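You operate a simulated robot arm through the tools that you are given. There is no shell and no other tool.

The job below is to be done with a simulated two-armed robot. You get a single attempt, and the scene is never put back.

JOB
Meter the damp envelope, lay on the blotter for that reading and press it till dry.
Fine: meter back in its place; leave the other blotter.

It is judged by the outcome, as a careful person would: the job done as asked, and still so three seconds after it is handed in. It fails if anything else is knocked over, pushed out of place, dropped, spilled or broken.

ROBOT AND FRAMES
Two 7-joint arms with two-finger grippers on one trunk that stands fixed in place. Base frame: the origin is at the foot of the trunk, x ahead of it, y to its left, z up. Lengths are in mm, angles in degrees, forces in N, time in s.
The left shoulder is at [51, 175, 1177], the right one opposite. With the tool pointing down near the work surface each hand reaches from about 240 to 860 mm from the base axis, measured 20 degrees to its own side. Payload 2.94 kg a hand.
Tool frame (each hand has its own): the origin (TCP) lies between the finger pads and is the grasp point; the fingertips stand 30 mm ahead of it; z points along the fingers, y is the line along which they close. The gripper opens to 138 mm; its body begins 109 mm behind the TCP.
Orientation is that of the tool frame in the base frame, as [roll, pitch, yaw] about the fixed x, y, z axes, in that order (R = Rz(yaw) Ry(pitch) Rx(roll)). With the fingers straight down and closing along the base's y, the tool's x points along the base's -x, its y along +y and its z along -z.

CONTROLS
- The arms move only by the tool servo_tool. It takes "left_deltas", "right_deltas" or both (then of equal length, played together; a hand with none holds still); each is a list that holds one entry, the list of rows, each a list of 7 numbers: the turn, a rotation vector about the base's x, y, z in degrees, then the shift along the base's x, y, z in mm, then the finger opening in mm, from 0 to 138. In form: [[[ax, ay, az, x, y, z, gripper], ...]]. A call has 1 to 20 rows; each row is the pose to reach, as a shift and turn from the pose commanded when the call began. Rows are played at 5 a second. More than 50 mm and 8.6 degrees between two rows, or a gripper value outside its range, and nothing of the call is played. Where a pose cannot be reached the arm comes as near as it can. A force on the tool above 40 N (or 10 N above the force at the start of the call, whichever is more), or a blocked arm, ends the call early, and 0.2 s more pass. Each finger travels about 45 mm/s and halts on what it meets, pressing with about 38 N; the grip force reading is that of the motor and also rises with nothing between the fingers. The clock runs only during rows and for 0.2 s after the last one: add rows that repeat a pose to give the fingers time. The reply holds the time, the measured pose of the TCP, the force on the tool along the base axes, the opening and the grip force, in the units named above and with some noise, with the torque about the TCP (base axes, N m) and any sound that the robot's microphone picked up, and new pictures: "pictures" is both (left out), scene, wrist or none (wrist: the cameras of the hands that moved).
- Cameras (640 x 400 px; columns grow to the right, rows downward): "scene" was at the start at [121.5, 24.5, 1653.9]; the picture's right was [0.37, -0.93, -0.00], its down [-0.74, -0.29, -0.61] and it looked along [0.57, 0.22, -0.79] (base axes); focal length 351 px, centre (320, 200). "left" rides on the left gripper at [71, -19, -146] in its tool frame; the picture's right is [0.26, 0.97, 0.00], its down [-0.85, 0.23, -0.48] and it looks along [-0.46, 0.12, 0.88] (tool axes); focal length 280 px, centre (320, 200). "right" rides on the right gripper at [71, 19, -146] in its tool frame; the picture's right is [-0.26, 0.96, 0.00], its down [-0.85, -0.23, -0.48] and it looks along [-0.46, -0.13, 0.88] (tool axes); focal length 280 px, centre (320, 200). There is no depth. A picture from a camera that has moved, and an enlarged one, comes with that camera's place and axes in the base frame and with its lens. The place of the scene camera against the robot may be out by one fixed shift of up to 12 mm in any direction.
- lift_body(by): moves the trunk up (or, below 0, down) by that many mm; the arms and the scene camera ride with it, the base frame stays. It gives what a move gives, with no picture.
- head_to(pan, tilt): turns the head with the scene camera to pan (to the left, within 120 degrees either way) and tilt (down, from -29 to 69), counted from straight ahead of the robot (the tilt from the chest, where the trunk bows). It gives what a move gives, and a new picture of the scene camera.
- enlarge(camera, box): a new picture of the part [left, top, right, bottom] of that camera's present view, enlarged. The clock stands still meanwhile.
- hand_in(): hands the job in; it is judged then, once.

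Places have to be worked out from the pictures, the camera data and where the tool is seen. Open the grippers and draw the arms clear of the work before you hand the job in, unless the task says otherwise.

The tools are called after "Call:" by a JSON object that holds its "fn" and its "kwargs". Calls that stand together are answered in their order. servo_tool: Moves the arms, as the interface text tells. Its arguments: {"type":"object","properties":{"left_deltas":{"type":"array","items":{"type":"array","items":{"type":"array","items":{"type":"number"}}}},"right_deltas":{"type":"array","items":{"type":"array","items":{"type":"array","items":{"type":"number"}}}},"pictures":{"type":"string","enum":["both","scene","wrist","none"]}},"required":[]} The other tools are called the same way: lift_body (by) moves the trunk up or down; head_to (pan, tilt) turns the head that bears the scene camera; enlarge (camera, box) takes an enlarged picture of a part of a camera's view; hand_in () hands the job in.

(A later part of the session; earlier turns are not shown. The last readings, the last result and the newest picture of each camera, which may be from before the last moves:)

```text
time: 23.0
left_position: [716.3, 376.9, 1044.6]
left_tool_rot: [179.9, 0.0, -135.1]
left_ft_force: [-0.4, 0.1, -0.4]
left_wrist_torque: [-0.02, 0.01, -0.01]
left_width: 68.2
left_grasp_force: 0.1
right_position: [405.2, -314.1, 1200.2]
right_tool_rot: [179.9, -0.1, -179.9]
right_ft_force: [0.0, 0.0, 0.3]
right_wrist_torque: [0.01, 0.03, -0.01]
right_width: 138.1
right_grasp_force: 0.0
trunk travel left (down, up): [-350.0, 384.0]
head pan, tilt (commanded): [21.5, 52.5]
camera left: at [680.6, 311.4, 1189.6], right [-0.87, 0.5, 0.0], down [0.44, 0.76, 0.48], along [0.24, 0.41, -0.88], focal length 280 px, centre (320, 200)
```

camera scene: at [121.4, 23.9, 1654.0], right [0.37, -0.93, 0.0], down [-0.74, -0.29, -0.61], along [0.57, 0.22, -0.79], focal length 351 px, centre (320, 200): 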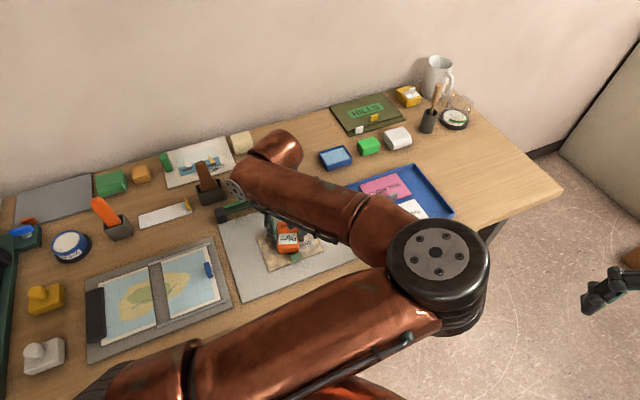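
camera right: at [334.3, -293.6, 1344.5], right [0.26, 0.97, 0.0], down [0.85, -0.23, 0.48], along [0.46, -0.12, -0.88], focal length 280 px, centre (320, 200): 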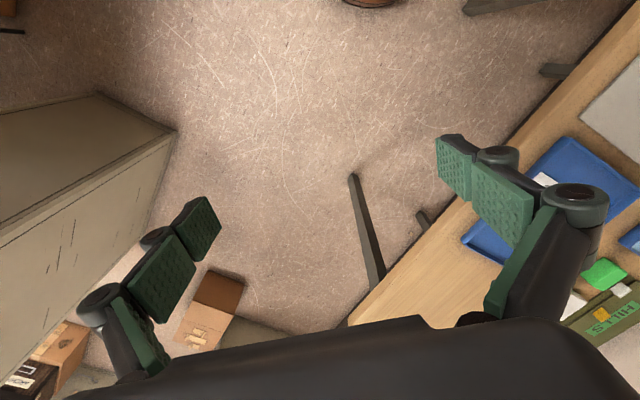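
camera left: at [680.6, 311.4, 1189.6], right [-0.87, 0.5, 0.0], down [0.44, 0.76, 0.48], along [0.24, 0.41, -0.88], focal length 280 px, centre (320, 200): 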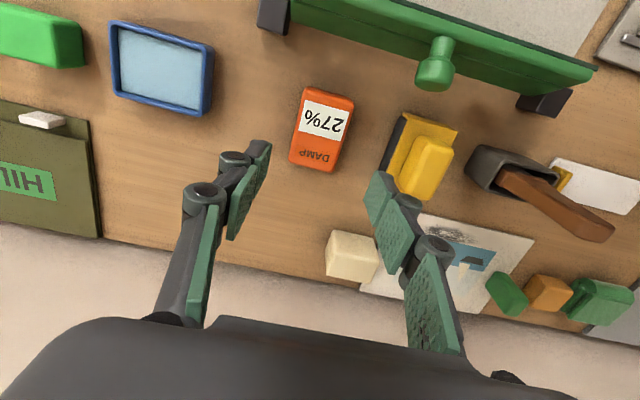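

The meter is back exactly where it was, showing 27%. Next I'll turn the left hand -90° (so it closes across the tab) and travel at height to above the pink blotter's tab near (728, 56).

Call:
{"fn": "servo_tool", "kwargs": {"left_deltas": [[[0, 0, -7.5, 0, -26, 2, 68], [0, 0, -15, 0, -53, 4, 68], [0, 0, -22.5, 0, -80, 6, 68], [0, 0, -30, 0, -107, 8, 68], [0, 0, -37.5, 0, -133, 10, 68], [0, 0, -45, 0, -160, 10, 68], [0, 0, -52.5, 0, -187, 10, 68], [0, 0, -60, 0, -213, 10, 68], [0, 0, -67.5, 0, -240, 10, 68], [0, 0, -75, 3, -267, 10, 68], [0, 0, -82.5, 6, -294, 10, 68], [0, 0, -90, 8, -320, 10, 68], [0, 0, -90, 8, -320, 10, 68]]], "pictures": "both"}}

```text
time: 25.8
left_position: [722.3, 56.2, 1053.5]
left_tool_rot: [180.0, 0.0, 135.0]
left_ft_force: [0.0, -0.2, 0.4]
left_wrist_torque: [-0.03, 0.02, 0.0]
left_width: 68.3
left_grasp_force: 0.1
right_position: [406.7, -312.4, 1199.9]
right_tool_rot: [179.9, -0.1, -180.0]
right_ft_force: [0.0, 0.2, -0.2]
right_wrist_torque: [-0.01, -0.03, 0.0]
right_width: 137.6
right_grasp_force: 0.1
trunk travel left (down, up): [-350.0, 384.0]
head pan, tilt (commanded): [21.5, 52.5]
camera scene: at [121.6, 24.3, 1653.9], right [0.37, -0.93, 0.0], down [-0.74, -0.29, -0.61], along [0.57, 0.22, -0.79], focal length 351 px, centre (320, 200)
camera left: at [659.9, 91.3, 1197.9], right [0.5, 0.87, 0.0], down [0.76, -0.44, 0.48], along [0.41, -0.24, -0.88], focal length 280 px, centre (320, 200)
```

scene: 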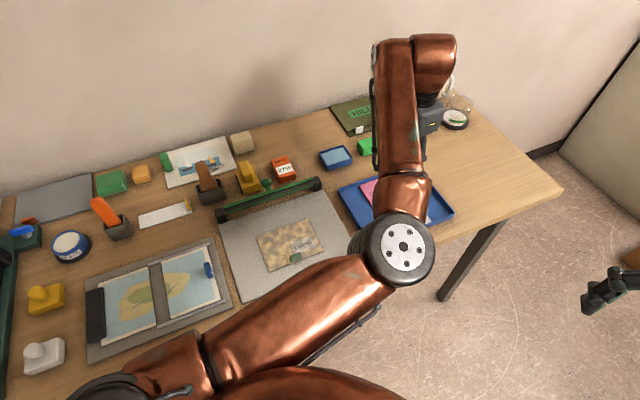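
left: 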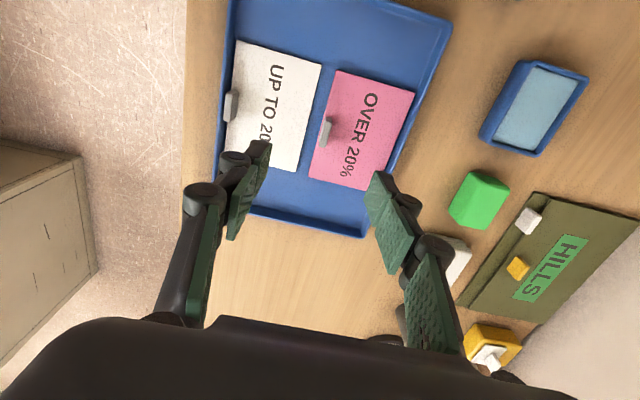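

I have a clear look at the pink blotter and its tab now. I'll enlarge it and also the now unobstructed press in the head view.

Call:
{"fn": "enlarge", "kwargs": {"camera": "left", "box": [220, 30, 460, 240]}}

Call:
{"fn": "enlarge", "kwargs": {"camera": "scene", "box": [200, 140, 380, 310]}}

Call:
{"fn": "enlarge", "kwargs": {"camera": "scene", "box": [180, 130, 340, 220]}}

```text
1.90 times, centred on (340, 135) of left
camera zoom: at [659.9, 91.3, 1197.9], right [0.5, 0.87, 0.0], down [0.76, -0.44, 0.48], along [0.41, -0.24, -0.88], focal length 534 px, centre (282, 324)
```

zoom: 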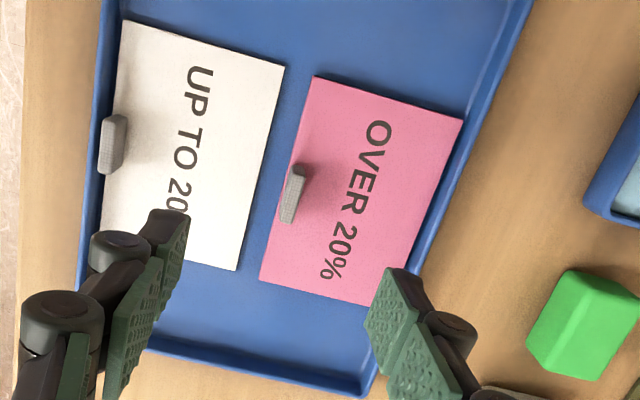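

```text
2.35 times, centred on (290, 225) of scene
camera zoom: at [121.6, 24.3, 1653.9], right [0.37, -0.93, 0.0], down [-0.74, -0.29, -0.61], along [0.57, 0.22, -0.79], focal length 825 px, centre (391, 141)
```

zoom: 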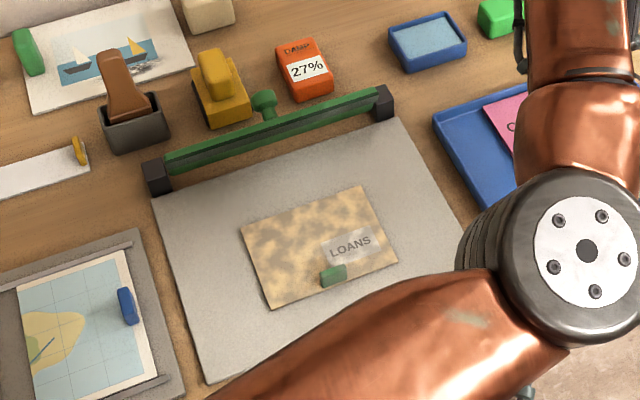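

```text
4.00 times, centred on (260, 175) of scene
camera zoom: at [121.6, 24.3, 1653.9], right [0.37, -0.93, 0.0], down [-0.74, -0.29, -0.61], along [0.57, 0.22, -0.79], focal length 1402 px, centre (560, 300)
```

zoom: 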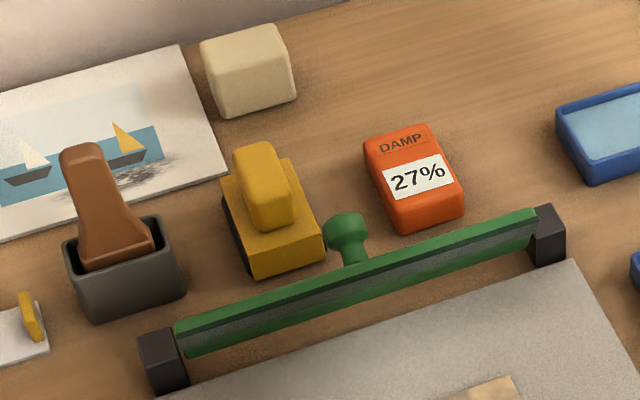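

The pink blotter measures about 120 × 82 mm. Its tab's centre is roughly (6, 4.5) mm from the TCP in plan, lying along the near edge as expected. I'll shift over it, narrow the opening to 40 mm, and lower to z≈965 for a closer look.

Call:
{"fn": "servo_tool", "kwargs": {"left_deltas": [[[0, 0, 0, 3, 2, -20, 60], [0, 0, 0, 6, 4.5, -45, 50], [0, 0, 0, 6, 4.5, -70, 40], [0, 0, 0, 6, 4.5, -90, 40], [0, 0, 0, 6, 4.5, -90, 40]]], "pictures": "wrist"}}

Call:
{"fn": "enlarge", "kwargs": {"camera": "left", "box": [220, 60, 440, 220]}}

```text
time: 27.0
left_position: [728.9, 61.2, 964.8]
left_tool_rot: [180.0, 0.0, 135.0]
left_ft_force: [-1.2, 0.6, 0.0]
left_wrist_torque: [-0.03, -0.01, 0.0]
left_width: 40.1
left_grasp_force: 0.0
right_position: [405.8, -313.5, 1198.9]
right_tool_rot: [180.0, -0.1, -180.0]
right_ft_force: [-0.5, -0.4, 0.6]
right_wrist_torque: [0.01, -0.01, 0.0]
right_width: 138.0
right_grasp_force: 0.1
trunk travel left (down, up): [-350.0, 384.0]
head pan, tilt (commanded): [21.5, 52.5]
camera left: at [665.8, 96.1, 1109.7], right [0.5, 0.87, 0.0], down [0.76, -0.44, 0.48], along [0.41, -0.24, -0.88], focal length 280 px, centre (320, 200)
```

left: 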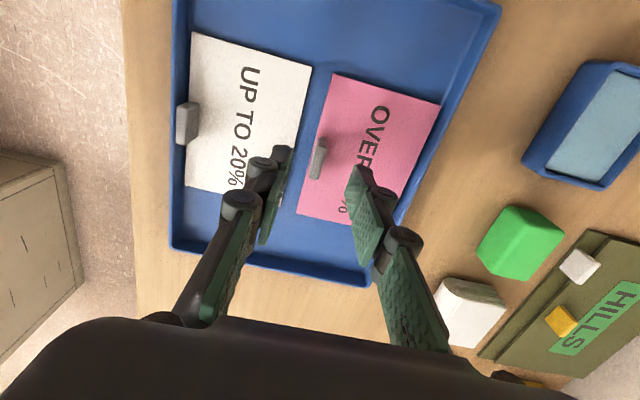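

```text
2.50 times, centred on (330, 140) of left
camera zoom: at [665.8, 96.1, 1109.7], right [0.5, 0.87, 0.0], down [0.76, -0.44, 0.48], along [0.41, -0.24, -0.88], focal length 701 px, centre (295, 350)
```

zoom: 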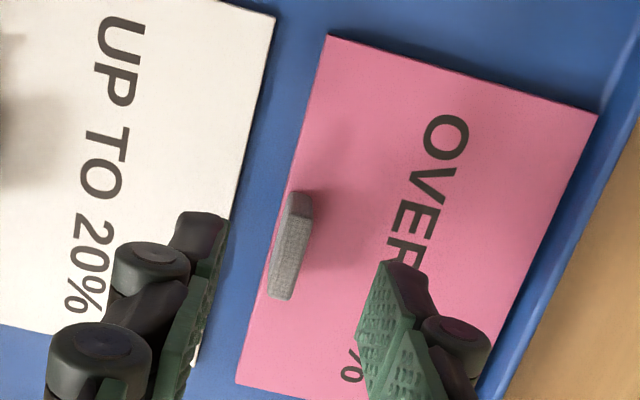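

The tab is about 27 mm long, 7.5 mm thick and 20 mm high (z 897 to 917), and centred under the TCP within about 1 mm. I'll lower so the fingertips hover about 5 mm above the sheet and close on the tab.

Call:
{"fn": "servo_tool", "kwargs": {"left_deltas": [[[0, 0, 0, -1, -1, -12, 40], [0, 0, 0, -1, -1, -24, 40], [0, 0, 0, -1, -1, -32, 40], [0, 0, 0, -1, -1, -32, 40], [0, 0, 0, -1, -1, -32, 28], [0, 0, 0, -1, -1, -32, 16], [0, 0, 0, -1, -1, -32, 6], [0, 0, 0, -1, -1, -32, 2], [0, 0, 0, -1, -1, -32, 2]]], "pictures": "wrist"}}

Call:
{"fn": "enlarge", "kwargs": {"camera": "left", "box": [220, 80, 440, 240]}}

```text
time: 29.0
left_position: [728.2, 59.8, 933.4]
left_tool_rot: [-180.0, -0.1, 134.9]
left_ft_force: [0.6, 0.6, 0.3]
left_wrist_torque: [-0.02, 0.0, -0.03]
left_width: 6.9
left_grasp_force: 34.9
right_position: [406.3, -312.9, 1199.5]
right_tool_rot: [179.9, -0.1, -179.9]
right_ft_force: [0.5, 0.2, 0.0]
right_wrist_torque: [0.0, -0.03, -0.02]
right_width: 137.8
right_grasp_force: 0.1
trunk travel left (down, up): [-350.0, 384.0]
head pan, tilt (commanded): [21.5, 52.5]
camera left: at [665.1, 95.3, 1077.9], right [0.5, 0.87, 0.0], down [0.76, -0.44, 0.48], along [0.41, -0.24, -0.88], focal length 280 px, centre (320, 200)
```

left: 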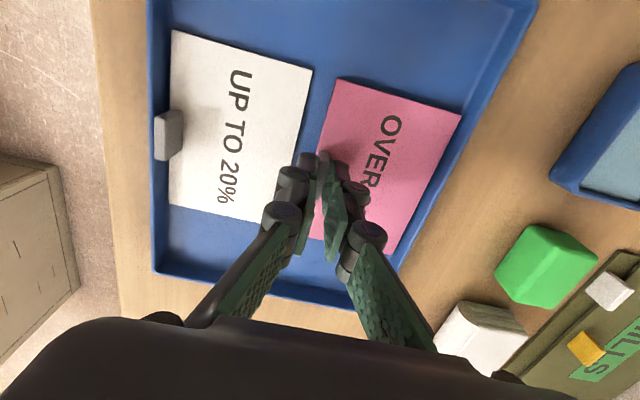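

```text
2.50 times, centred on (330, 160) of left
camera zoom: at [665.1, 95.3, 1077.9], right [0.5, 0.87, 0.0], down [0.76, -0.44, 0.48], along [0.41, -0.24, -0.88], focal length 701 px, centre (295, 300)
```

zoom: 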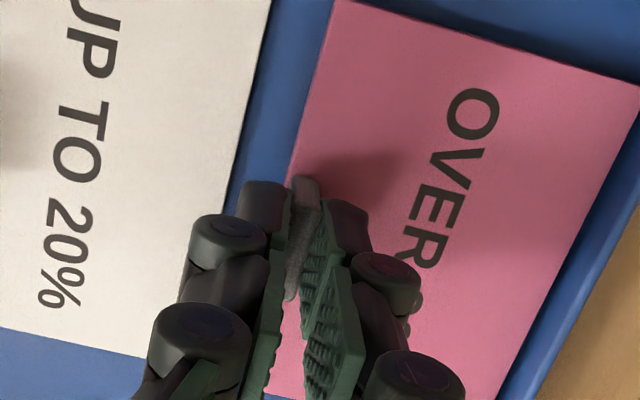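

The tab is held at 6.9 mm. I'll lift the blotter straight up and look at it.

Call:
{"fn": "servo_tool", "kwargs": {"left_deltas": [[[0, 0, 0, 0, 0, 5, 2], [0, 0, 0, 0, 0, 15, 2], [0, 0, 0, 0, 0, 35, 2], [0, 0, 0, 0, 0, 60, 2], [0, 0, 0, 0, 0, 90, 2], [0, 0, 0, 0, 0, 115, 2], [0, 0, 0, 0, 0, 115, 2]]], "pictures": "both"}}

```text
time: 30.6
left_position: [728.4, 59.0, 1047.5]
left_tool_rot: [180.0, 0.0, 135.0]
left_ft_force: [-0.4, 0.1, -0.8]
left_wrist_torque: [-0.03, 0.01, -0.03]
left_width: 7.0
left_grasp_force: 34.6
right_position: [406.3, -312.6, 1199.3]
right_tool_rot: [179.9, -0.1, -179.9]
right_ft_force: [0.2, 0.6, -0.7]
right_wrist_torque: [-0.01, -0.01, 0.0]
right_width: 138.0
right_grasp_force: 0.1
trunk travel left (down, up): [-350.0, 384.0]
head pan, tilt (commanded): [21.5, 52.5]
camera scene: at [122.0, 23.5, 1653.9], right [0.37, -0.93, 0.0], down [-0.74, -0.29, -0.61], along [0.57, 0.22, -0.79], focal length 351 px, centre (320, 200)
camera left: at [664.7, 94.1, 1192.2], right [0.5, 0.87, 0.0], down [0.76, -0.44, 0.48], along [0.41, -0.24, -0.88], focal length 280 px, centre (320, 200)
```

scene: 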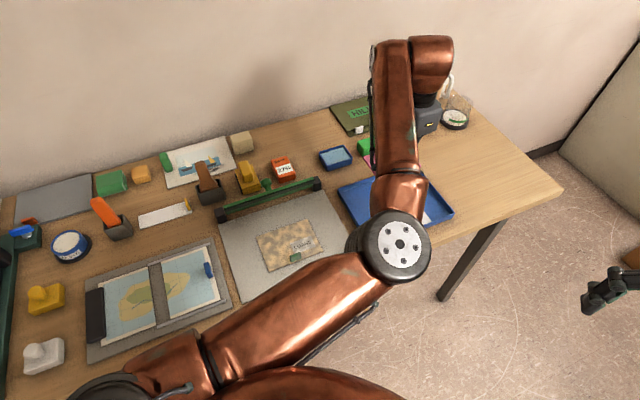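
left: 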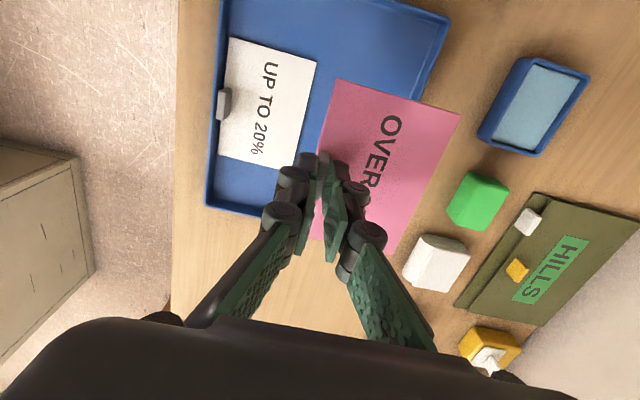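

The blotter came up flat and the white one is undisturbed. If I lay it down in this orientation, my near finger would hit the envelope's green tab, so I want to turn it 180° with its tab on the far side. I'll check the wrist's range by turning -90° while moving it high over the mat.

Call:
{"fn": "servo_tool", "kwargs": {"left_deltas": [[[0, 0, 0, -5, 5, 30, 2], [0, 0, 0, -15, 15, 60, 2], [0, 0, -7.5, -30, 27, 80, 2], [0, 0, -15, -45, 40, 80, 2], [0, 0, -22.5, -60, 53, 80, 2], [0, 0, -30, -75, 66, 80, 2], [0, 0, -37.5, -90, 79, 80, 2], [0, 0, -45, -105, 92, 80, 2], [0, 0, -52.5, -120, 105, 80, 2], [0, 0, -60, -135, 118, 80, 2], [0, 0, -67.5, -150, 130, 80, 2], [0, 0, -75, -160, 140, 80, 2], [0, 0, -82.5, -170, 140, 80, 2], [0, 0, -90, -170, 140, 80, 2], [0, 0, -90, -170, 140, 80, 2]]], "pictures": "both"}}

```text
time: 33.8
left_position: [559.0, 196.5, 1129.2]
left_tool_rot: [-180.0, 0.1, 44.9]
left_ft_force: [0.2, 0.1, -0.2]
left_wrist_torque: [0.01, 0.0, 0.01]
left_width: 6.6
left_grasp_force: 35.0
right_position: [405.9, -312.1, 1199.5]
right_tool_rot: [179.9, -0.1, -179.9]
right_ft_force: [-0.1, -0.6, -0.2]
right_wrist_torque: [0.01, -0.01, -0.02]
right_width: 137.7
right_grasp_force: 0.1
trunk travel left (down, up): [-350.0, 384.0]
head pan, tilt (commanded): [21.5, 52.5]
camera scene: at [121.0, 23.6, 1654.0], right [0.37, -0.93, 0.0], down [-0.74, -0.29, -0.61], along [0.57, 0.22, -0.79], focal length 351 px, centre (320, 200)
camera left: at [595.3, 261.0, 1273.9], right [0.87, -0.5, 0.0], down [-0.44, -0.76, 0.48], along [-0.24, -0.41, -0.88], focal length 280 px, centre (320, 200)
```

scene: 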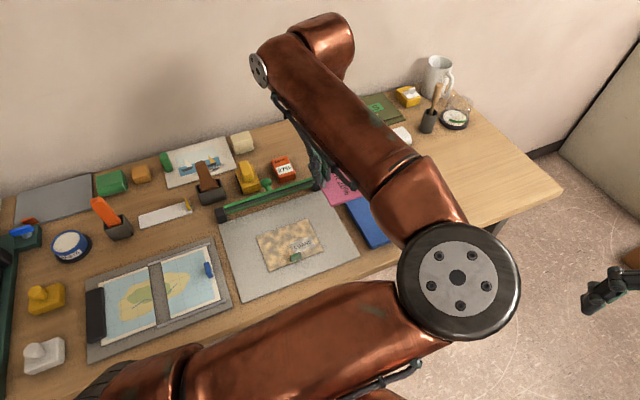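
left: 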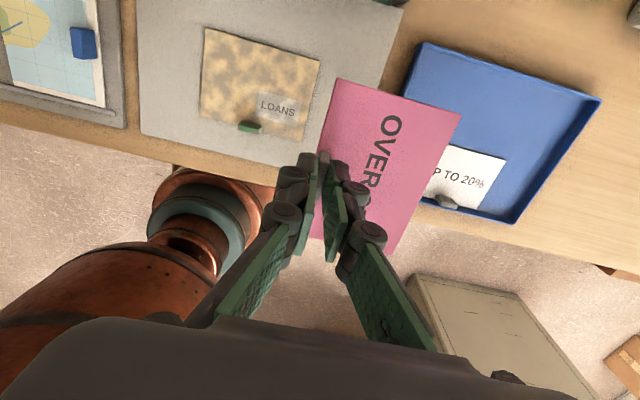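

The wrist took -135° without complaint. I'll continue turning another -90° at height while bringing the blotter's tab over the far side of the envelope.

Call:
{"fn": "servo_tool", "kwargs": {"left_deltas": [[[0, 0, -7.5, -3, 8, 0, 2], [0, 0, -15, -6, 16, 0, 2], [0, 0, -22.5, -9, 24, 0, 2], [0, 0, -30, -12, 32, 0, 2], [0, 0, -37.5, -15, 40, 0, 2], [0, 0, -45, -18, 48, 0, 2], [0, 0, -52.5, -21, 56, 0, 2], [0, 0, -60, -24, 64, 0, 2], [0, 0, -67.5, -27, 72, 0, 2], [0, 0, -75, -30, 80, 0, 2], [0, 0, -82.5, -32, 88, 0, 2], [0, 0, -90, -32, 88, 0, 2], [0, 0, -90, -32, 88, 0, 2]]], "pictures": "both"}}

```text
time: 36.6
left_position: [525.6, 286.6, 1128.7]
left_tool_rot: [180.0, 0.0, -45.1]
left_ft_force: [0.7, 0.3, -0.4]
left_wrist_torque: [0.04, 0.01, -0.04]
left_width: 6.7
left_grasp_force: 34.8
right_position: [405.0, -312.8, 1199.5]
right_tool_rot: [179.9, -0.1, -179.9]
right_ft_force: [-0.4, 0.5, -0.3]
right_wrist_torque: [-0.04, -0.04, 0.01]
right_width: 137.9
right_grasp_force: 0.0
trunk travel left (down, up): [-350.0, 384.0]
head pan, tilt (commanded): [21.5, 52.5]
camera scene: at [121.3, 24.0, 1654.0], right [0.37, -0.93, 0.0], down [-0.74, -0.29, -0.61], along [0.57, 0.22, -0.79], focal length 351 px, centre (320, 200)
camera left: at [589.9, 248.7, 1273.3], right [-0.5, -0.87, 0.0], down [-0.76, 0.44, 0.48], along [-0.41, 0.24, -0.88], focal length 280 px, centre (320, 200)
```

scene: 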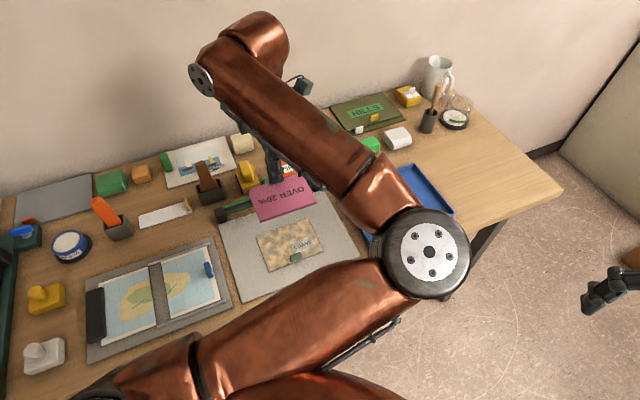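
left: 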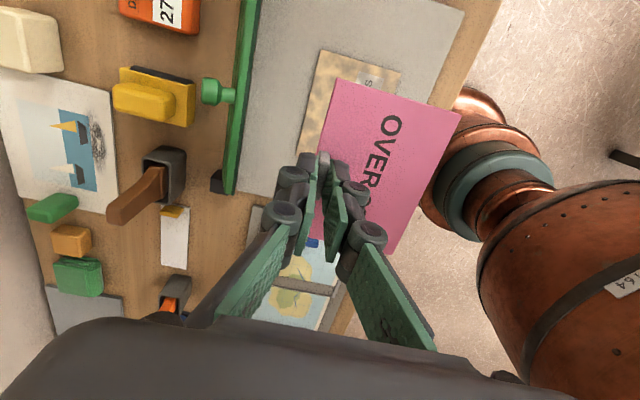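

The blotter is now turned 180° and over the envelope, with its tab on the far side. I'll lower to about 25 mm above the envelope and check the alignment.

Call:
{"fn": "servo_tool", "kwargs": {"left_deltas": [[[0, 0, 0, 0, 0, -35, 2], [0, 0, 0, 0, 0, -70, 2], [0, 0, 0, 0, 0, -105, 2], [0, 0, 0, 0, 0, -135, 2], [0, 0, 0, 0, 0, -155, 2], [0, 0, 0, 0, 0, -163, 2], [0, 0, 0, 0, 0, -163, 2]]], "pictures": "both"}}

Call:
{"fn": "enlarge", "kwargs": {"camera": "left", "box": [200, 0, 520, 200]}}

Call:
{"fn": "enlarge", "kwargs": {"camera": "scene", "box": [200, 160, 380, 300]}}

```text
time: 38.2
left_position: [526.1, 287.3, 966.2]
left_tool_rot: [180.0, 0.1, -45.0]
left_ft_force: [0.2, 0.3, -0.4]
left_wrist_torque: [-0.01, -0.02, -0.03]
left_width: 6.8
left_grasp_force: 34.7
right_position: [406.0, -313.4, 1199.7]
right_tool_rot: [179.9, -0.1, -179.9]
right_ft_force: [-0.3, 0.9, 0.5]
right_wrist_torque: [-0.01, -0.02, -0.01]
right_width: 137.9
right_grasp_force: 0.0
trunk travel left (down, up): [-350.0, 384.0]
head pan, tilt (commanded): [21.5, 52.5]
camera scene: at [121.5, 24.0, 1654.0], right [0.37, -0.93, 0.0], down [-0.74, -0.29, -0.61], along [0.57, 0.22, -0.79], focal length 351 px, centre (320, 200)
camera left: at [589.7, 250.1, 1110.1], right [-0.5, -0.87, 0.0], down [-0.76, 0.44, 0.48], along [-0.41, 0.24, -0.88], focal length 280 px, centre (320, 200)
```

scene: 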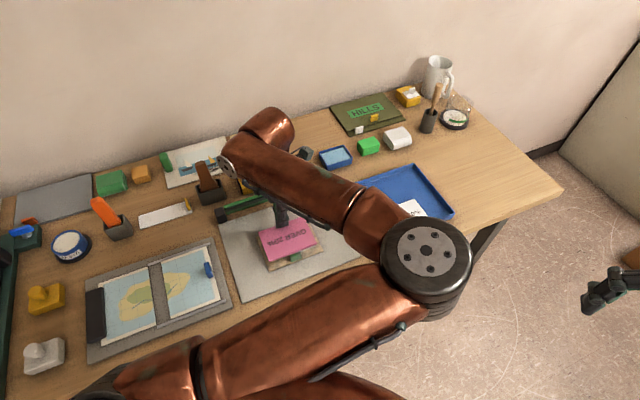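
left: 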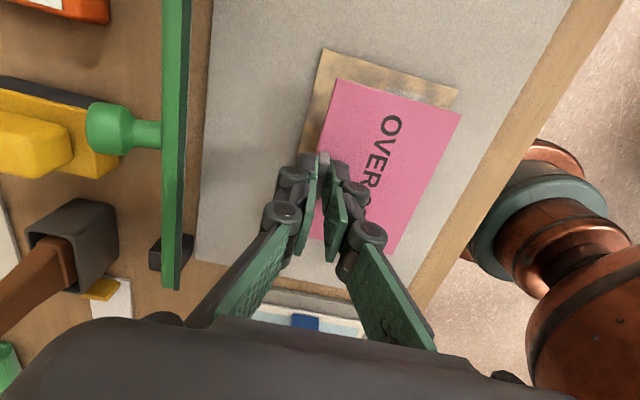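

```text
2.00 times, centred on (360, 100) of left
camera zoom: at [589.7, 250.1, 1110.1], right [-0.5, -0.87, 0.0], down [-0.76, 0.44, 0.48], along [-0.41, 0.24, -0.88], focal length 561 px, centre (240, 400)
```

zoom: 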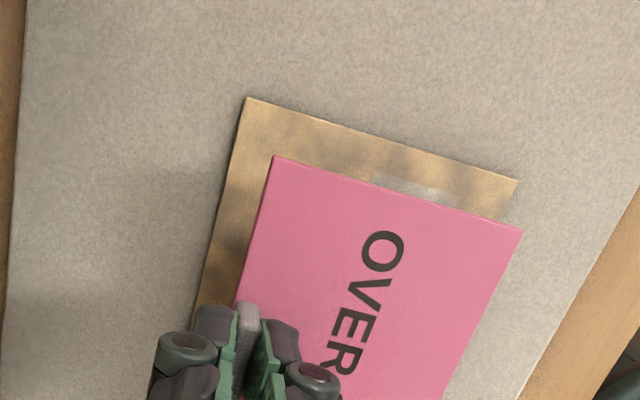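

```text
2.86 times, centred on (290, 230) of scene
camera zoom: at [121.5, 24.0, 1654.0], right [0.37, -0.93, 0.0], down [-0.74, -0.29, -0.61], along [0.57, 0.22, -0.79], focal length 1002 px, centre (406, 114)
```

zoom: 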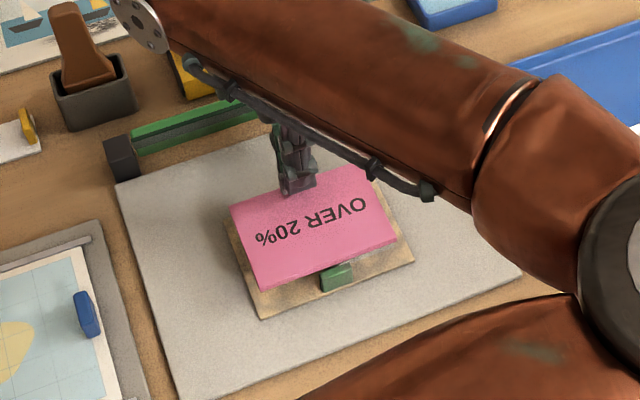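

In this view the blotter's inset is about 12 mm on the far edge, 7 mm on the near edge and 13 mm on the right. To clear the green tab I'll shift it about 7.5 mm outward and 4 mm sideways, then lower to just above the envelope.

Call:
{"fn": "servo_tool", "kwargs": {"left_deltas": [[[0, 0, 0, 4, 1, 0, 2], [0, 0, 0, 8, 2.5, 0, 2], [0, 0, 0, 8, 2.5, -8, 2], [0, 0, 0, 8, 2.5, -16, 2], [0, 0, 0, 8, 2.5, -20, 2], [0, 0, 0, 8, 2.5, -20, 2]]], "pictures": "both"}}

Call:
{"fn": "enlarge", "kwargs": {"camera": "left", "box": [240, 0, 520, 175]}}

Call:
{"fn": "enlarge", "kwargs": {"camera": "scene", "box": [230, 190, 350, 290]}}

```text
time: 39.6
left_position: [536.1, 288.9, 945.1]
left_tool_rot: [-179.9, -0.1, -45.1]
left_ft_force: [0.0, -0.5, -0.5]
left_wrist_torque: [0.02, 0.02, 0.01]
left_width: 6.8
left_grasp_force: 34.6
right_position: [405.2, -311.6, 1200.7]
right_tool_rot: [179.8, -0.1, 180.0]
right_ft_force: [-0.1, -0.5, -0.2]
right_wrist_torque: [-0.04, 0.02, -0.03]
right_width: 138.0
right_grasp_force: 0.1
trunk travel left (down, up): [-350.0, 384.0]
head pan, tilt (commanded): [21.5, 52.5]
camera scene: at [121.4, 24.0, 1654.0], right [0.37, -0.93, 0.0], down [-0.74, -0.29, -0.61], along [0.57, 0.22, -0.79], focal length 351 px, centre (320, 200)
camera left: at [598.5, 251.8, 1089.8], right [-0.5, -0.87, 0.0], down [-0.76, 0.44, 0.48], along [-0.41, 0.24, -0.88], focal length 280 px, centre (320, 200)
```

scene: 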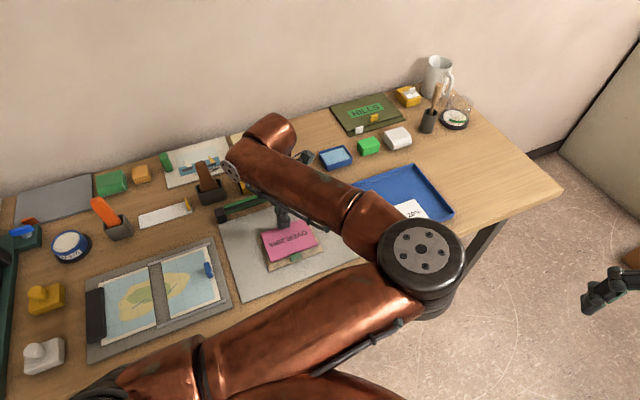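
left: 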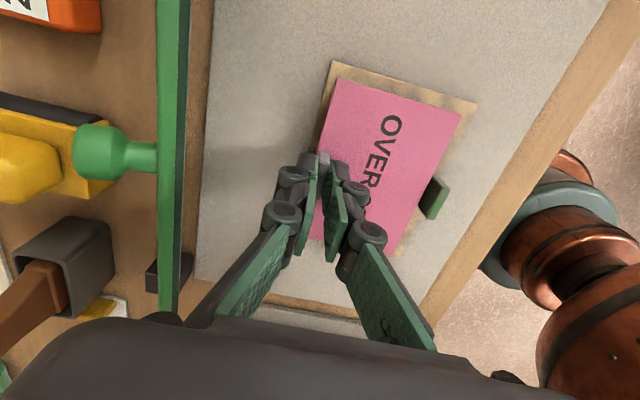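

```text
2.29 times, centred on (380, 88) of left
camera zoom: at [598.5, 251.8, 1089.8], right [-0.5, -0.87, 0.0], down [-0.76, 0.44, 0.48], along [-0.41, 0.24, -0.88], focal length 641 px, centre (183, 457)
```

zoom: 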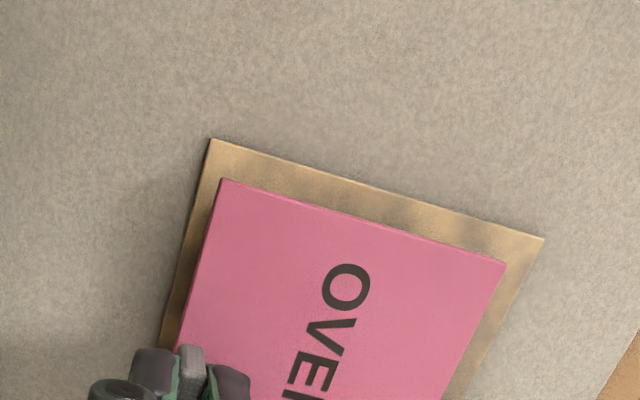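

```text
4.00 times, centred on (290, 240) of scene
camera zoom: at [121.4, 24.0, 1654.0], right [0.37, -0.93, 0.0], down [-0.74, -0.29, -0.61], along [0.57, 0.22, -0.79], focal length 1402 px, centre (440, 40)
```

zoom: 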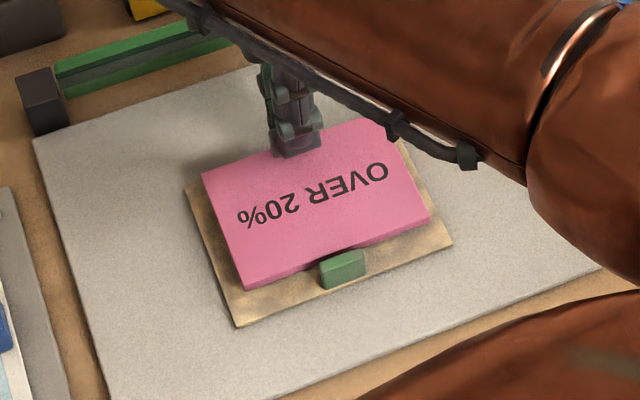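

Near inset is now about 13 mm, far 4 mm, right side 8 mm. That looks good, but I'll check the clearance to the green tab once more before laying it down.

Call:
{"fn": "enlarge", "kwargs": {"camera": "left", "box": [380, 90, 500, 240]}}

Call:
{"fn": "enlarge", "kwargs": {"camera": "scene", "box": [270, 230, 330, 270]}}

```text
2.67 times, centred on (440, 165) of left
camera zoom: at [598.5, 251.8, 1089.8], right [-0.5, -0.87, 0.0], down [-0.76, 0.44, 0.48], along [-0.41, 0.24, -0.88], focal length 748 px, centre (0, 293)
```

zoom: 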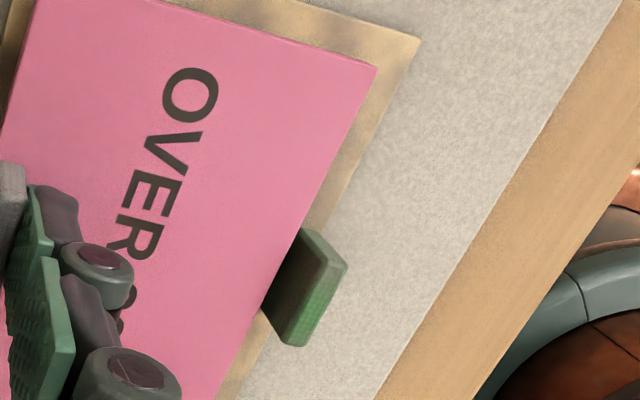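

```text
10.00 times, centred on (300, 250) of scene
camera zoom: at [121.4, 24.0, 1654.0], right [0.37, -0.93, 0.0], down [-0.74, -0.29, -0.61], along [0.57, 0.22, -0.79], focal length 3506 px, centre (520, -300)
```

zoom: 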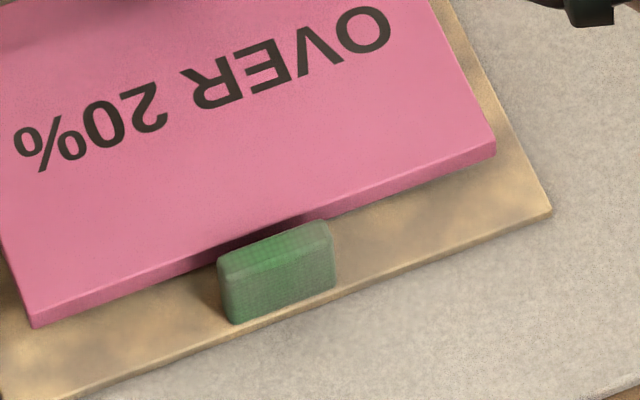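

The tab's inner face is about 5 mm from the blotter's near edge, so it clears. I'll lower the last few millimetres in small steps until contact.

Call:
{"fn": "servo_tool", "kwargs": {"left_deltas": [[[0, 0, 0, 0, 0, -2, 2], [0, 0, 0, 0, 0, -4, 2], [0, 0, 0, 0, 0, -5, 2], [0, 0, 0, 0, 0, -6, 2], [0, 0, 0, 0, 0, -6, 2]]], "pictures": "wrist"}}

```text
time: 40.8
left_position: [534.6, 289.1, 939.7]
left_tool_rot: [180.0, 0.0, -45.0]
left_ft_force: [-0.3, -0.6, 0.4]
left_wrist_torque: [0.02, -0.05, 0.0]
left_width: 6.7
left_grasp_force: 34.8
right_position: [405.1, -312.0, 1200.9]
right_tool_rot: [180.0, -0.1, -179.9]
right_ft_force: [0.3, -0.3, -0.6]
right_wrist_torque: [-0.03, 0.01, -0.01]
right_width: 138.0
right_grasp_force: 0.0
trunk travel left (down, up): [-350.0, 384.0]
head pan, tilt (commanded): [21.5, 52.5]
camera left: at [598.2, 251.8, 1083.6], right [-0.5, -0.87, 0.0], down [-0.76, 0.44, 0.48], along [-0.41, 0.24, -0.88], focal length 280 px, centre (320, 200)
```

left: 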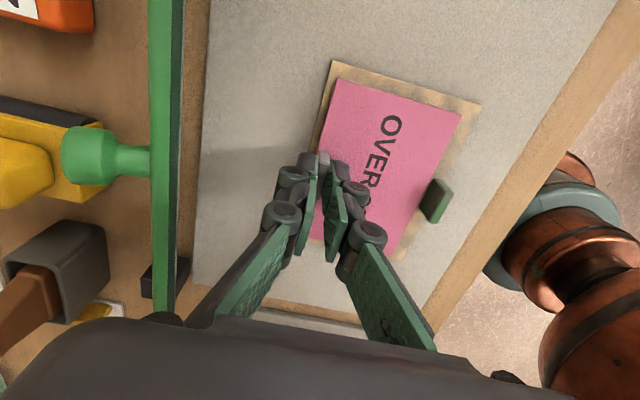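

No contact force yet at z≈939.5. I'll keep lowering in 1 mm steps.

Call:
{"fn": "servo_tool", "kwargs": {"left_deltas": [[[0, 0, 0, 0, 0, -1, 2], [0, 0, 0, 0, 0, -2, 2], [0, 0, 0, 0, 0, -2, 2]]], "pictures": "none"}}

```text
time: 41.6
left_position: [534.4, 289.4, 937.7]
left_tool_rot: [180.0, 0.0, -45.0]
left_ft_force: [-0.2, 0.6, 1.6]
left_wrist_torque: [-0.03, 0.01, -0.01]
left_width: 6.8
left_grasp_force: 34.6
right_position: [405.2, -312.2, 1199.8]
right_tool_rot: [179.9, 0.0, -179.9]
right_ft_force: [0.2, 0.6, -0.5]
right_wrist_torque: [0.01, 0.0, -0.01]
right_width: 137.8
right_grasp_force: 0.2
trunk travel left (down, up): [-350.0, 384.0]
head pan, tilt (commanded): [21.5, 52.5]
```

Force has risen to about 1.6 N, possibly first contact. I'll go down one more millimetre and check.

Call:
{"fn": "servo_tool", "kwargs": {"left_deltas": [[[0, 0, 0, 0, 0, -0.5, 2], [0, 0, 0, 0, 0, -1, 2], [0, 0, 0, 0, 0, -1, 2]]], "pictures": "wrist"}}

Call:
{"fn": "enlarge", "kwargs": {"camera": "left", "box": [240, 40, 500, 260]}}

```text
time: 42.4
left_position: [533.5, 290.0, 937.7]
left_tool_rot: [-180.0, 0.0, -45.0]
left_ft_force: [1.7, -0.2, 6.8]
left_wrist_torque: [-0.02, -0.05, 0.01]
left_width: 6.8
left_grasp_force: 35.0
right_position: [405.2, -313.2, 1200.0]
right_tool_rot: [179.9, -0.1, 179.9]
right_ft_force: [0.8, 0.2, 0.9]
right_wrist_torque: [0.03, 0.01, -0.01]
right_width: 137.9
right_grasp_force: 0.1
trunk travel left (down, up): [-350.0, 384.0]
head pan, tilt (commanded): [21.5, 52.5]
camera left: at [598.1, 251.8, 1082.1], right [-0.5, -0.87, 0.0], down [-0.76, 0.44, 0.48], along [-0.41, 0.24, -0.88], focal length 280 px, centre (320, 200)
```

left: 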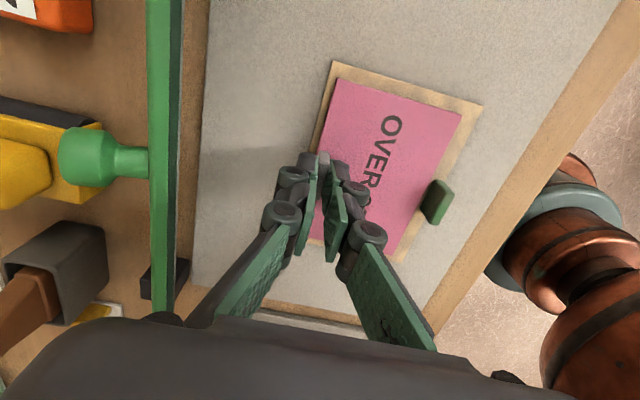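

```text
1.82 times, centred on (370, 150) of left
camera zoom: at [598.1, 251.8, 1082.1], right [-0.5, -0.87, 0.0], down [-0.76, 0.44, 0.48], along [-0.41, 0.24, -0.88], focal length 510 px, centre (229, 291)
```

zoom: 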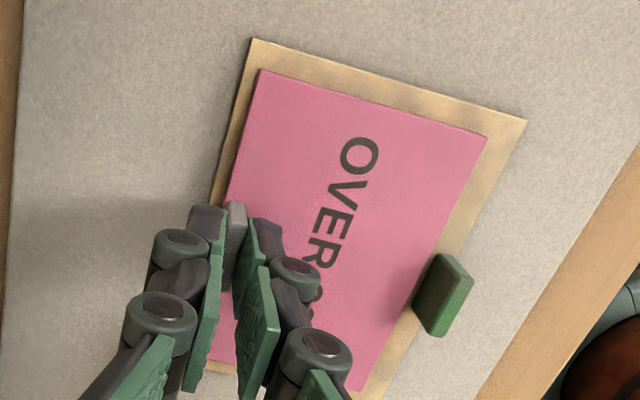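

The blotter rests on the envelope with about 7 N and clears the green tab. I'll ease off slightly, open the fingers, and rise.

Call:
{"fn": "servo_tool", "kwargs": {"left_deltas": [[[0, 0, 0, 0, 0, 0.7, 2], [0, 0, 0, 0, 0, 0.7, 10], [0, 0, 0, 0, 0, 0.7, 20], [0, 0, 0, 0, 0, 0.7, 32], [0, 0, 0, 0, 0, 0.7, 36], [0, 0, 0, 0, 0, 15, 36], [0, 0, 0, 0, 0, 40, 36], [0, 0, 0, 0, 0, 80, 36], [0, 0, 0, 0, 0, 80, 36]]], "pictures": "both"}}

Call:
{"fn": "enlarge", "kwargs": {"camera": "left", "box": [240, 40, 500, 260]}}

Call:
{"fn": "enlarge", "kwargs": {"camera": "scene", "box": [230, 190, 350, 290]}}

```text
time: 44.4
left_position: [532.8, 290.4, 1015.2]
left_tool_rot: [180.0, 0.1, -45.0]
left_ft_force: [0.1, -0.1, -0.2]
left_wrist_torque: [0.0, 0.05, -0.02]
left_width: 36.3
left_grasp_force: 0.0
right_position: [406.7, -312.2, 1199.2]
right_tool_rot: [-180.0, -0.1, -179.8]
right_ft_force: [-0.1, -0.7, 0.1]
right_wrist_torque: [0.03, 0.01, 0.01]
right_width: 137.9
right_grasp_force: 0.1
trunk travel left (down, up): [-350.0, 384.0]
head pan, tilt (commanded): [21.5, 52.5]
camera scene: at [121.7, 24.1, 1653.9], right [0.37, -0.93, 0.0], down [-0.74, -0.29, -0.61], along [0.57, 0.22, -0.79], focal length 351 px, centre (320, 200)
camera left: at [597.7, 253.1, 1160.2], right [-0.5, -0.87, 0.0], down [-0.76, 0.44, 0.48], along [-0.41, 0.24, -0.88], focal length 280 px, centre (320, 200)
```

scene: 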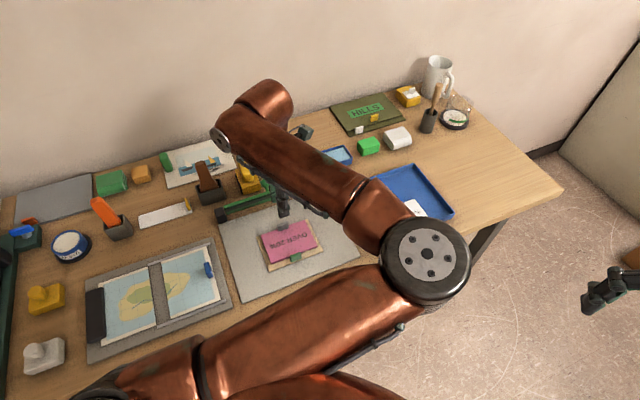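
left: 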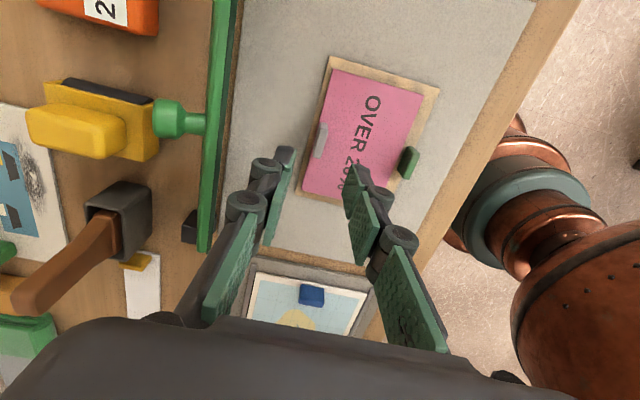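

```text
1.82 times, centred on (370, 150) of left
camera zoom: at [597.7, 253.1, 1160.2], right [-0.5, -0.87, 0.0], down [-0.76, 0.44, 0.48], along [-0.41, 0.24, -0.88], focal length 510 px, centre (229, 291)
```

zoom: 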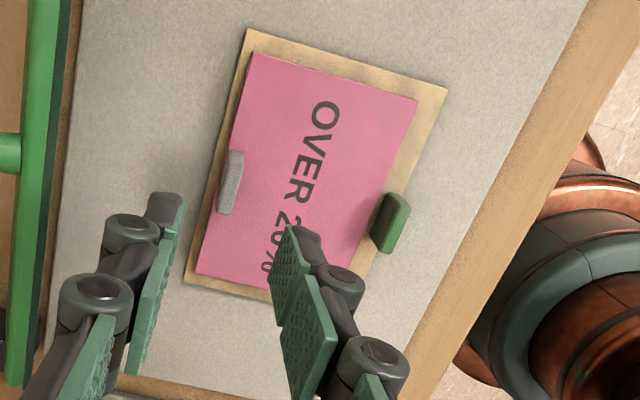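

```text
4.00 times, centred on (290, 240) of scene
camera zoom: at [121.7, 24.1, 1653.9], right [0.37, -0.93, 0.0], down [-0.74, -0.29, -0.61], along [0.57, 0.22, -0.79], focal length 1402 px, centre (440, 40)
```

zoom: 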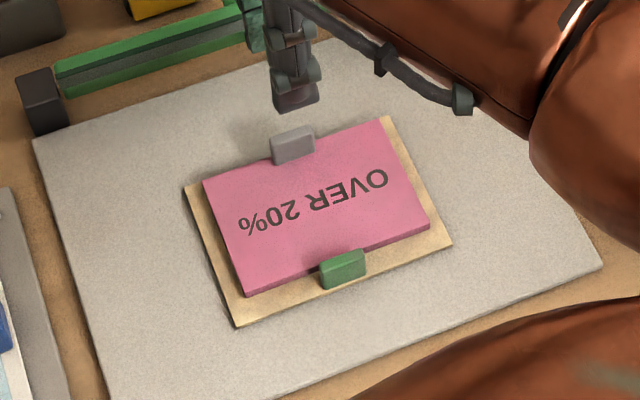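

The blotter lies squarely on the envelope, tab on the far side, clear of the green tab. Now I'll close the fingers and bring them above the blotter's centre at about (511, 266).

Call:
{"fn": "servo_tool", "kwargs": {"left_deltas": [[[0, 0, 0, -8, -8, 0, 20], [0, 0, 0, -16, -16, 0, 0], [0, 0, 0, -24.7, -24.7, 0, 0], [0, 0, 0, -24.7, -24.7, -25, 0], [0, 0, 0, -24.7, -24.7, -50, 0], [0, 0, 0, -24.7, -24.7, -70, 0], [0, 0, 0, -24.7, -24.7, -70, 0]]], "pictures": "both"}}

Call:
{"fn": "enlarge", "kwargs": {"camera": "left", "box": [220, 60, 480, 280]}}

Call:
{"fn": "enlarge", "kwargs": {"camera": "scene", "box": [230, 190, 350, 290]}}

```text
time: 46.0
left_position: [509.4, 264.7, 945.5]
left_tool_rot: [-180.0, -0.1, -45.1]
left_ft_force: [0.2, -0.7, -0.2]
left_wrist_torque: [0.0, -0.01, 0.0]
left_width: 0.2
left_grasp_force: 28.8
right_position: [404.7, -312.7, 1199.8]
right_tool_rot: [179.9, 0.1, -179.9]
right_ft_force: [0.0, 0.4, 0.0]
right_wrist_torque: [0.0, 0.02, -0.01]
right_width: 138.0
right_grasp_force: 0.0
trunk travel left (down, up): [-350.0, 384.0]
head pan, tilt (commanded): [21.5, 52.5]
camera scene: at [120.9, 23.7, 1654.0], right [0.37, -0.93, 0.0], down [-0.74, -0.29, -0.61], along [0.57, 0.22, -0.79], focal length 351 px, centre (320, 200)
camera left: at [572.9, 226.8, 1091.6], right [-0.5, -0.87, 0.0], down [-0.76, 0.44, 0.48], along [-0.41, 0.24, -0.88], focal length 280 px, centre (320, 200)
```

scene: 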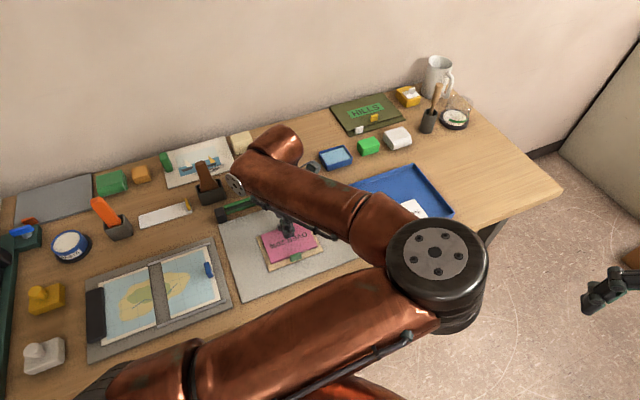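
left: 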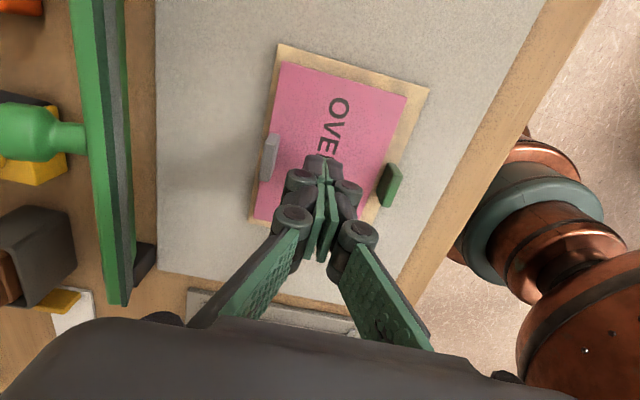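

```text
1.82 times, centred on (350, 170) of left
camera zoom: at [572.9, 226.8, 1091.6], right [-0.5, -0.87, 0.0], down [-0.76, 0.44, 0.48], along [-0.41, 0.24, -0.88], focal length 510 px, centre (266, 254)
```

zoom: 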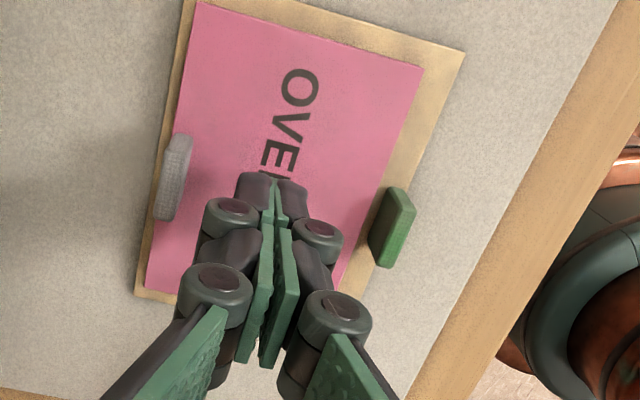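

```text
4.00 times, centred on (290, 240) of scene
camera zoom: at [120.9, 23.7, 1654.0], right [0.37, -0.93, 0.0], down [-0.74, -0.29, -0.61], along [0.57, 0.22, -0.79], focal length 1402 px, centre (440, 40)
```

zoom: 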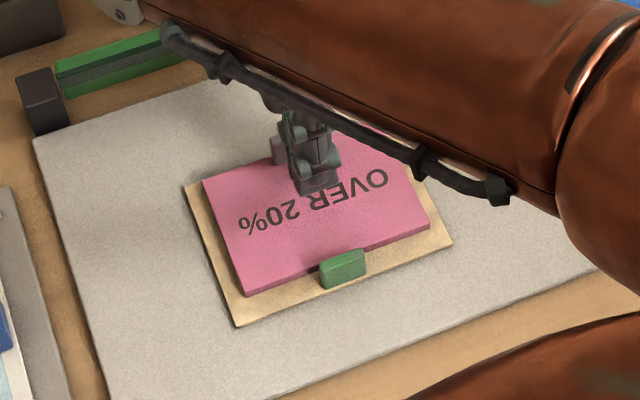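

The envelope's visible margin already looks less blotchy than before. I'll press the closed fingertips down on the blotter's centre in small steps.

Call:
{"fn": "servo_tool", "kwargs": {"left_deltas": [[[0, 0, 0, 0, 0, -4, 0], [0, 0, 0, 0, 0, -7, 0], [0, 0, 0, 0, 0, -9, 0], [0, 0, 0, 0, 0, -11, 0], [0, 0, 0, 0, 0, -12, 0], [0, 0, 0, 0, 0, -12, 0]]], "pictures": "none"}}

```text
time: 47.4
left_position: [509.8, 265.1, 934.8]
left_tool_rot: [-180.0, 0.1, -45.0]
left_ft_force: [-0.3, 0.9, -0.9]
left_wrist_torque: [0.0, -0.01, 0.0]
left_width: 0.0
left_grasp_force: 28.7
right_position: [406.3, -312.3, 1199.9]
right_tool_rot: [179.9, -0.1, -179.9]
right_ft_force: [-0.7, -0.2, -0.1]
right_wrist_torque: [0.0, 0.01, -0.02]
right_width: 138.2
right_grasp_force: 0.1
trunk travel left (down, up): [-350.0, 384.0]
head pan, tilt (commanded): [21.5, 52.5]
```

No contact yet at about z=933. I'll continue down 1 mm at a time.

Call:
{"fn": "servo_tool", "kwargs": {"left_deltas": [[[0, 0, 0, 0, 0, -1, 0], [0, 0, 0, 0, 0, -2, 0], [0, 0, 0, 0, 0, -3, 0], [0, 0, 0, 0, 0, -3, 0]]], "pictures": "none"}}

```text
time: 48.4
left_position: [510.7, 264.7, 930.9]
left_tool_rot: [179.9, 0.0, -45.0]
left_ft_force: [-0.5, 0.2, 0.6]
left_wrist_torque: [-0.02, 0.01, -0.02]
left_width: 0.2
left_grasp_force: 28.6
right_position: [404.9, -312.5, 1198.8]
right_tool_rot: [179.9, -0.1, -179.9]
right_ft_force: [-0.2, 0.8, 0.2]
right_wrist_torque: [-0.02, -0.02, -0.05]
right_width: 138.2
right_grasp_force: 0.1
trunk travel left (down, up): [-350.0, 384.0]
head pan, tilt (commanded): [21.5, 52.5]
```

Still nearly free at about z=930. I'll go another 3 mm in single steps.

Call:
{"fn": "servo_tool", "kwargs": {"left_deltas": [[[0, 0, 0, 0, 0, -1, 0], [0, 0, 0, 0, 0, -2, 0], [0, 0, 0, 0, 0, -3, 0], [0, 0, 0, 0, 0, -3, 0]]], "pictures": "both"}}

Call:
{"fn": "enlarge", "kwargs": {"camera": "scene", "box": [230, 190, 350, 290]}}

```text
time: 49.4
left_position: [510.2, 263.7, 928.5]
left_tool_rot: [180.0, 0.1, -45.0]
left_ft_force: [-0.4, -0.4, 0.4]
left_wrist_torque: [0.01, 0.04, 0.02]
left_width: 0.0
left_grasp_force: 28.5
right_position: [405.7, -311.7, 1200.8]
right_tool_rot: [180.0, -0.1, -179.9]
right_ft_force: [0.2, 0.0, -0.3]
right_wrist_torque: [-0.02, 0.0, 0.01]
right_width: 138.2
right_grasp_force: 0.2
trunk travel left (down, up): [-350.0, 384.0]
head pan, tilt (commanded): [21.5, 52.5]
camera scene: at [121.3, 23.9, 1654.0], right [0.37, -0.93, 0.0], down [-0.74, -0.29, -0.61], along [0.57, 0.22, -0.79], focal length 351 px, centre (320, 200)
camera left: at [573.5, 227.0, 1073.0], right [-0.5, -0.87, 0.0], down [-0.76, 0.44, 0.48], along [-0.41, 0.24, -0.88], focal length 280 px, centre (320, 200)
```

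scene: 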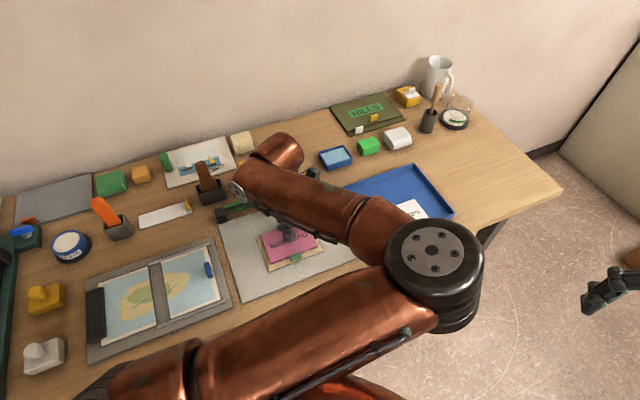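
left: 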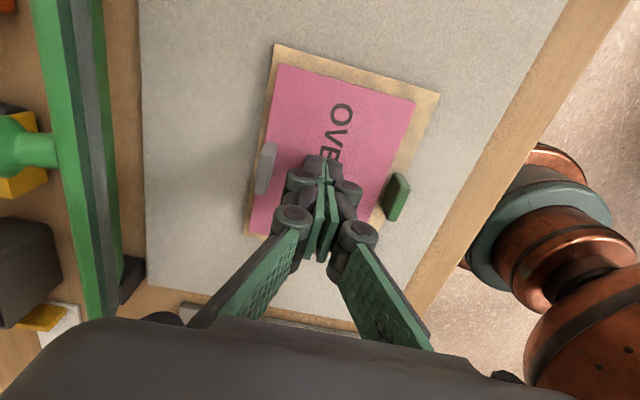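

```text
4.00 times, centred on (290, 240) of scene
camera zoom: at [121.3, 23.9, 1654.0], right [0.37, -0.93, 0.0], down [-0.74, -0.29, -0.61], along [0.57, 0.22, -0.79], focal length 1402 px, centre (440, 40)
```

zoom: 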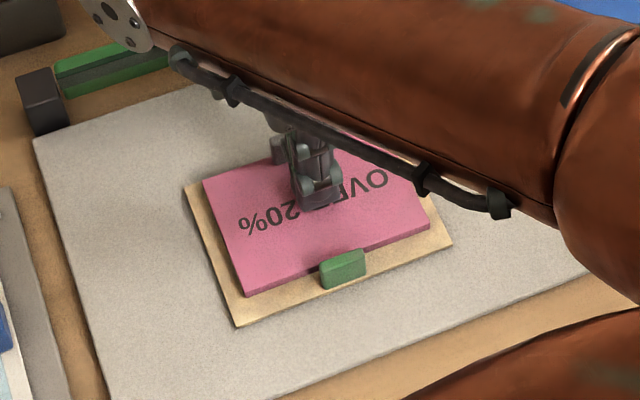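

Still no contact at z≈927, so the surface is a bit lower than I figured. I'll continue down in 1 mm steps.

Call:
{"fn": "servo_tool", "kwargs": {"left_deltas": [[[0, 0, 0, 0, 0, -1, 0], [0, 0, 0, 0, 0, -2, 0], [0, 0, 0, 0, 0, -3, 0], [0, 0, 0, 0, 0, -3, 0]]], "pictures": "none"}}

```text
time: 50.4
left_position: [509.8, 266.3, 925.3]
left_tool_rot: [180.0, 0.1, -44.9]
left_ft_force: [-0.6, -0.7, -0.6]
left_wrist_torque: [-0.01, 0.01, 0.0]
left_width: 0.0
left_grasp_force: 28.5
right_position: [406.0, -312.8, 1199.8]
right_tool_rot: [179.9, -0.1, -179.9]
right_ft_force: [0.5, -0.4, 0.1]
right_wrist_torque: [-0.02, -0.01, 0.01]
right_width: 138.1
right_grasp_force: 0.0
trunk travel left (down, up): [-350.0, 384.0]
head pan, tilt (commanded): [21.5, 52.5]
```

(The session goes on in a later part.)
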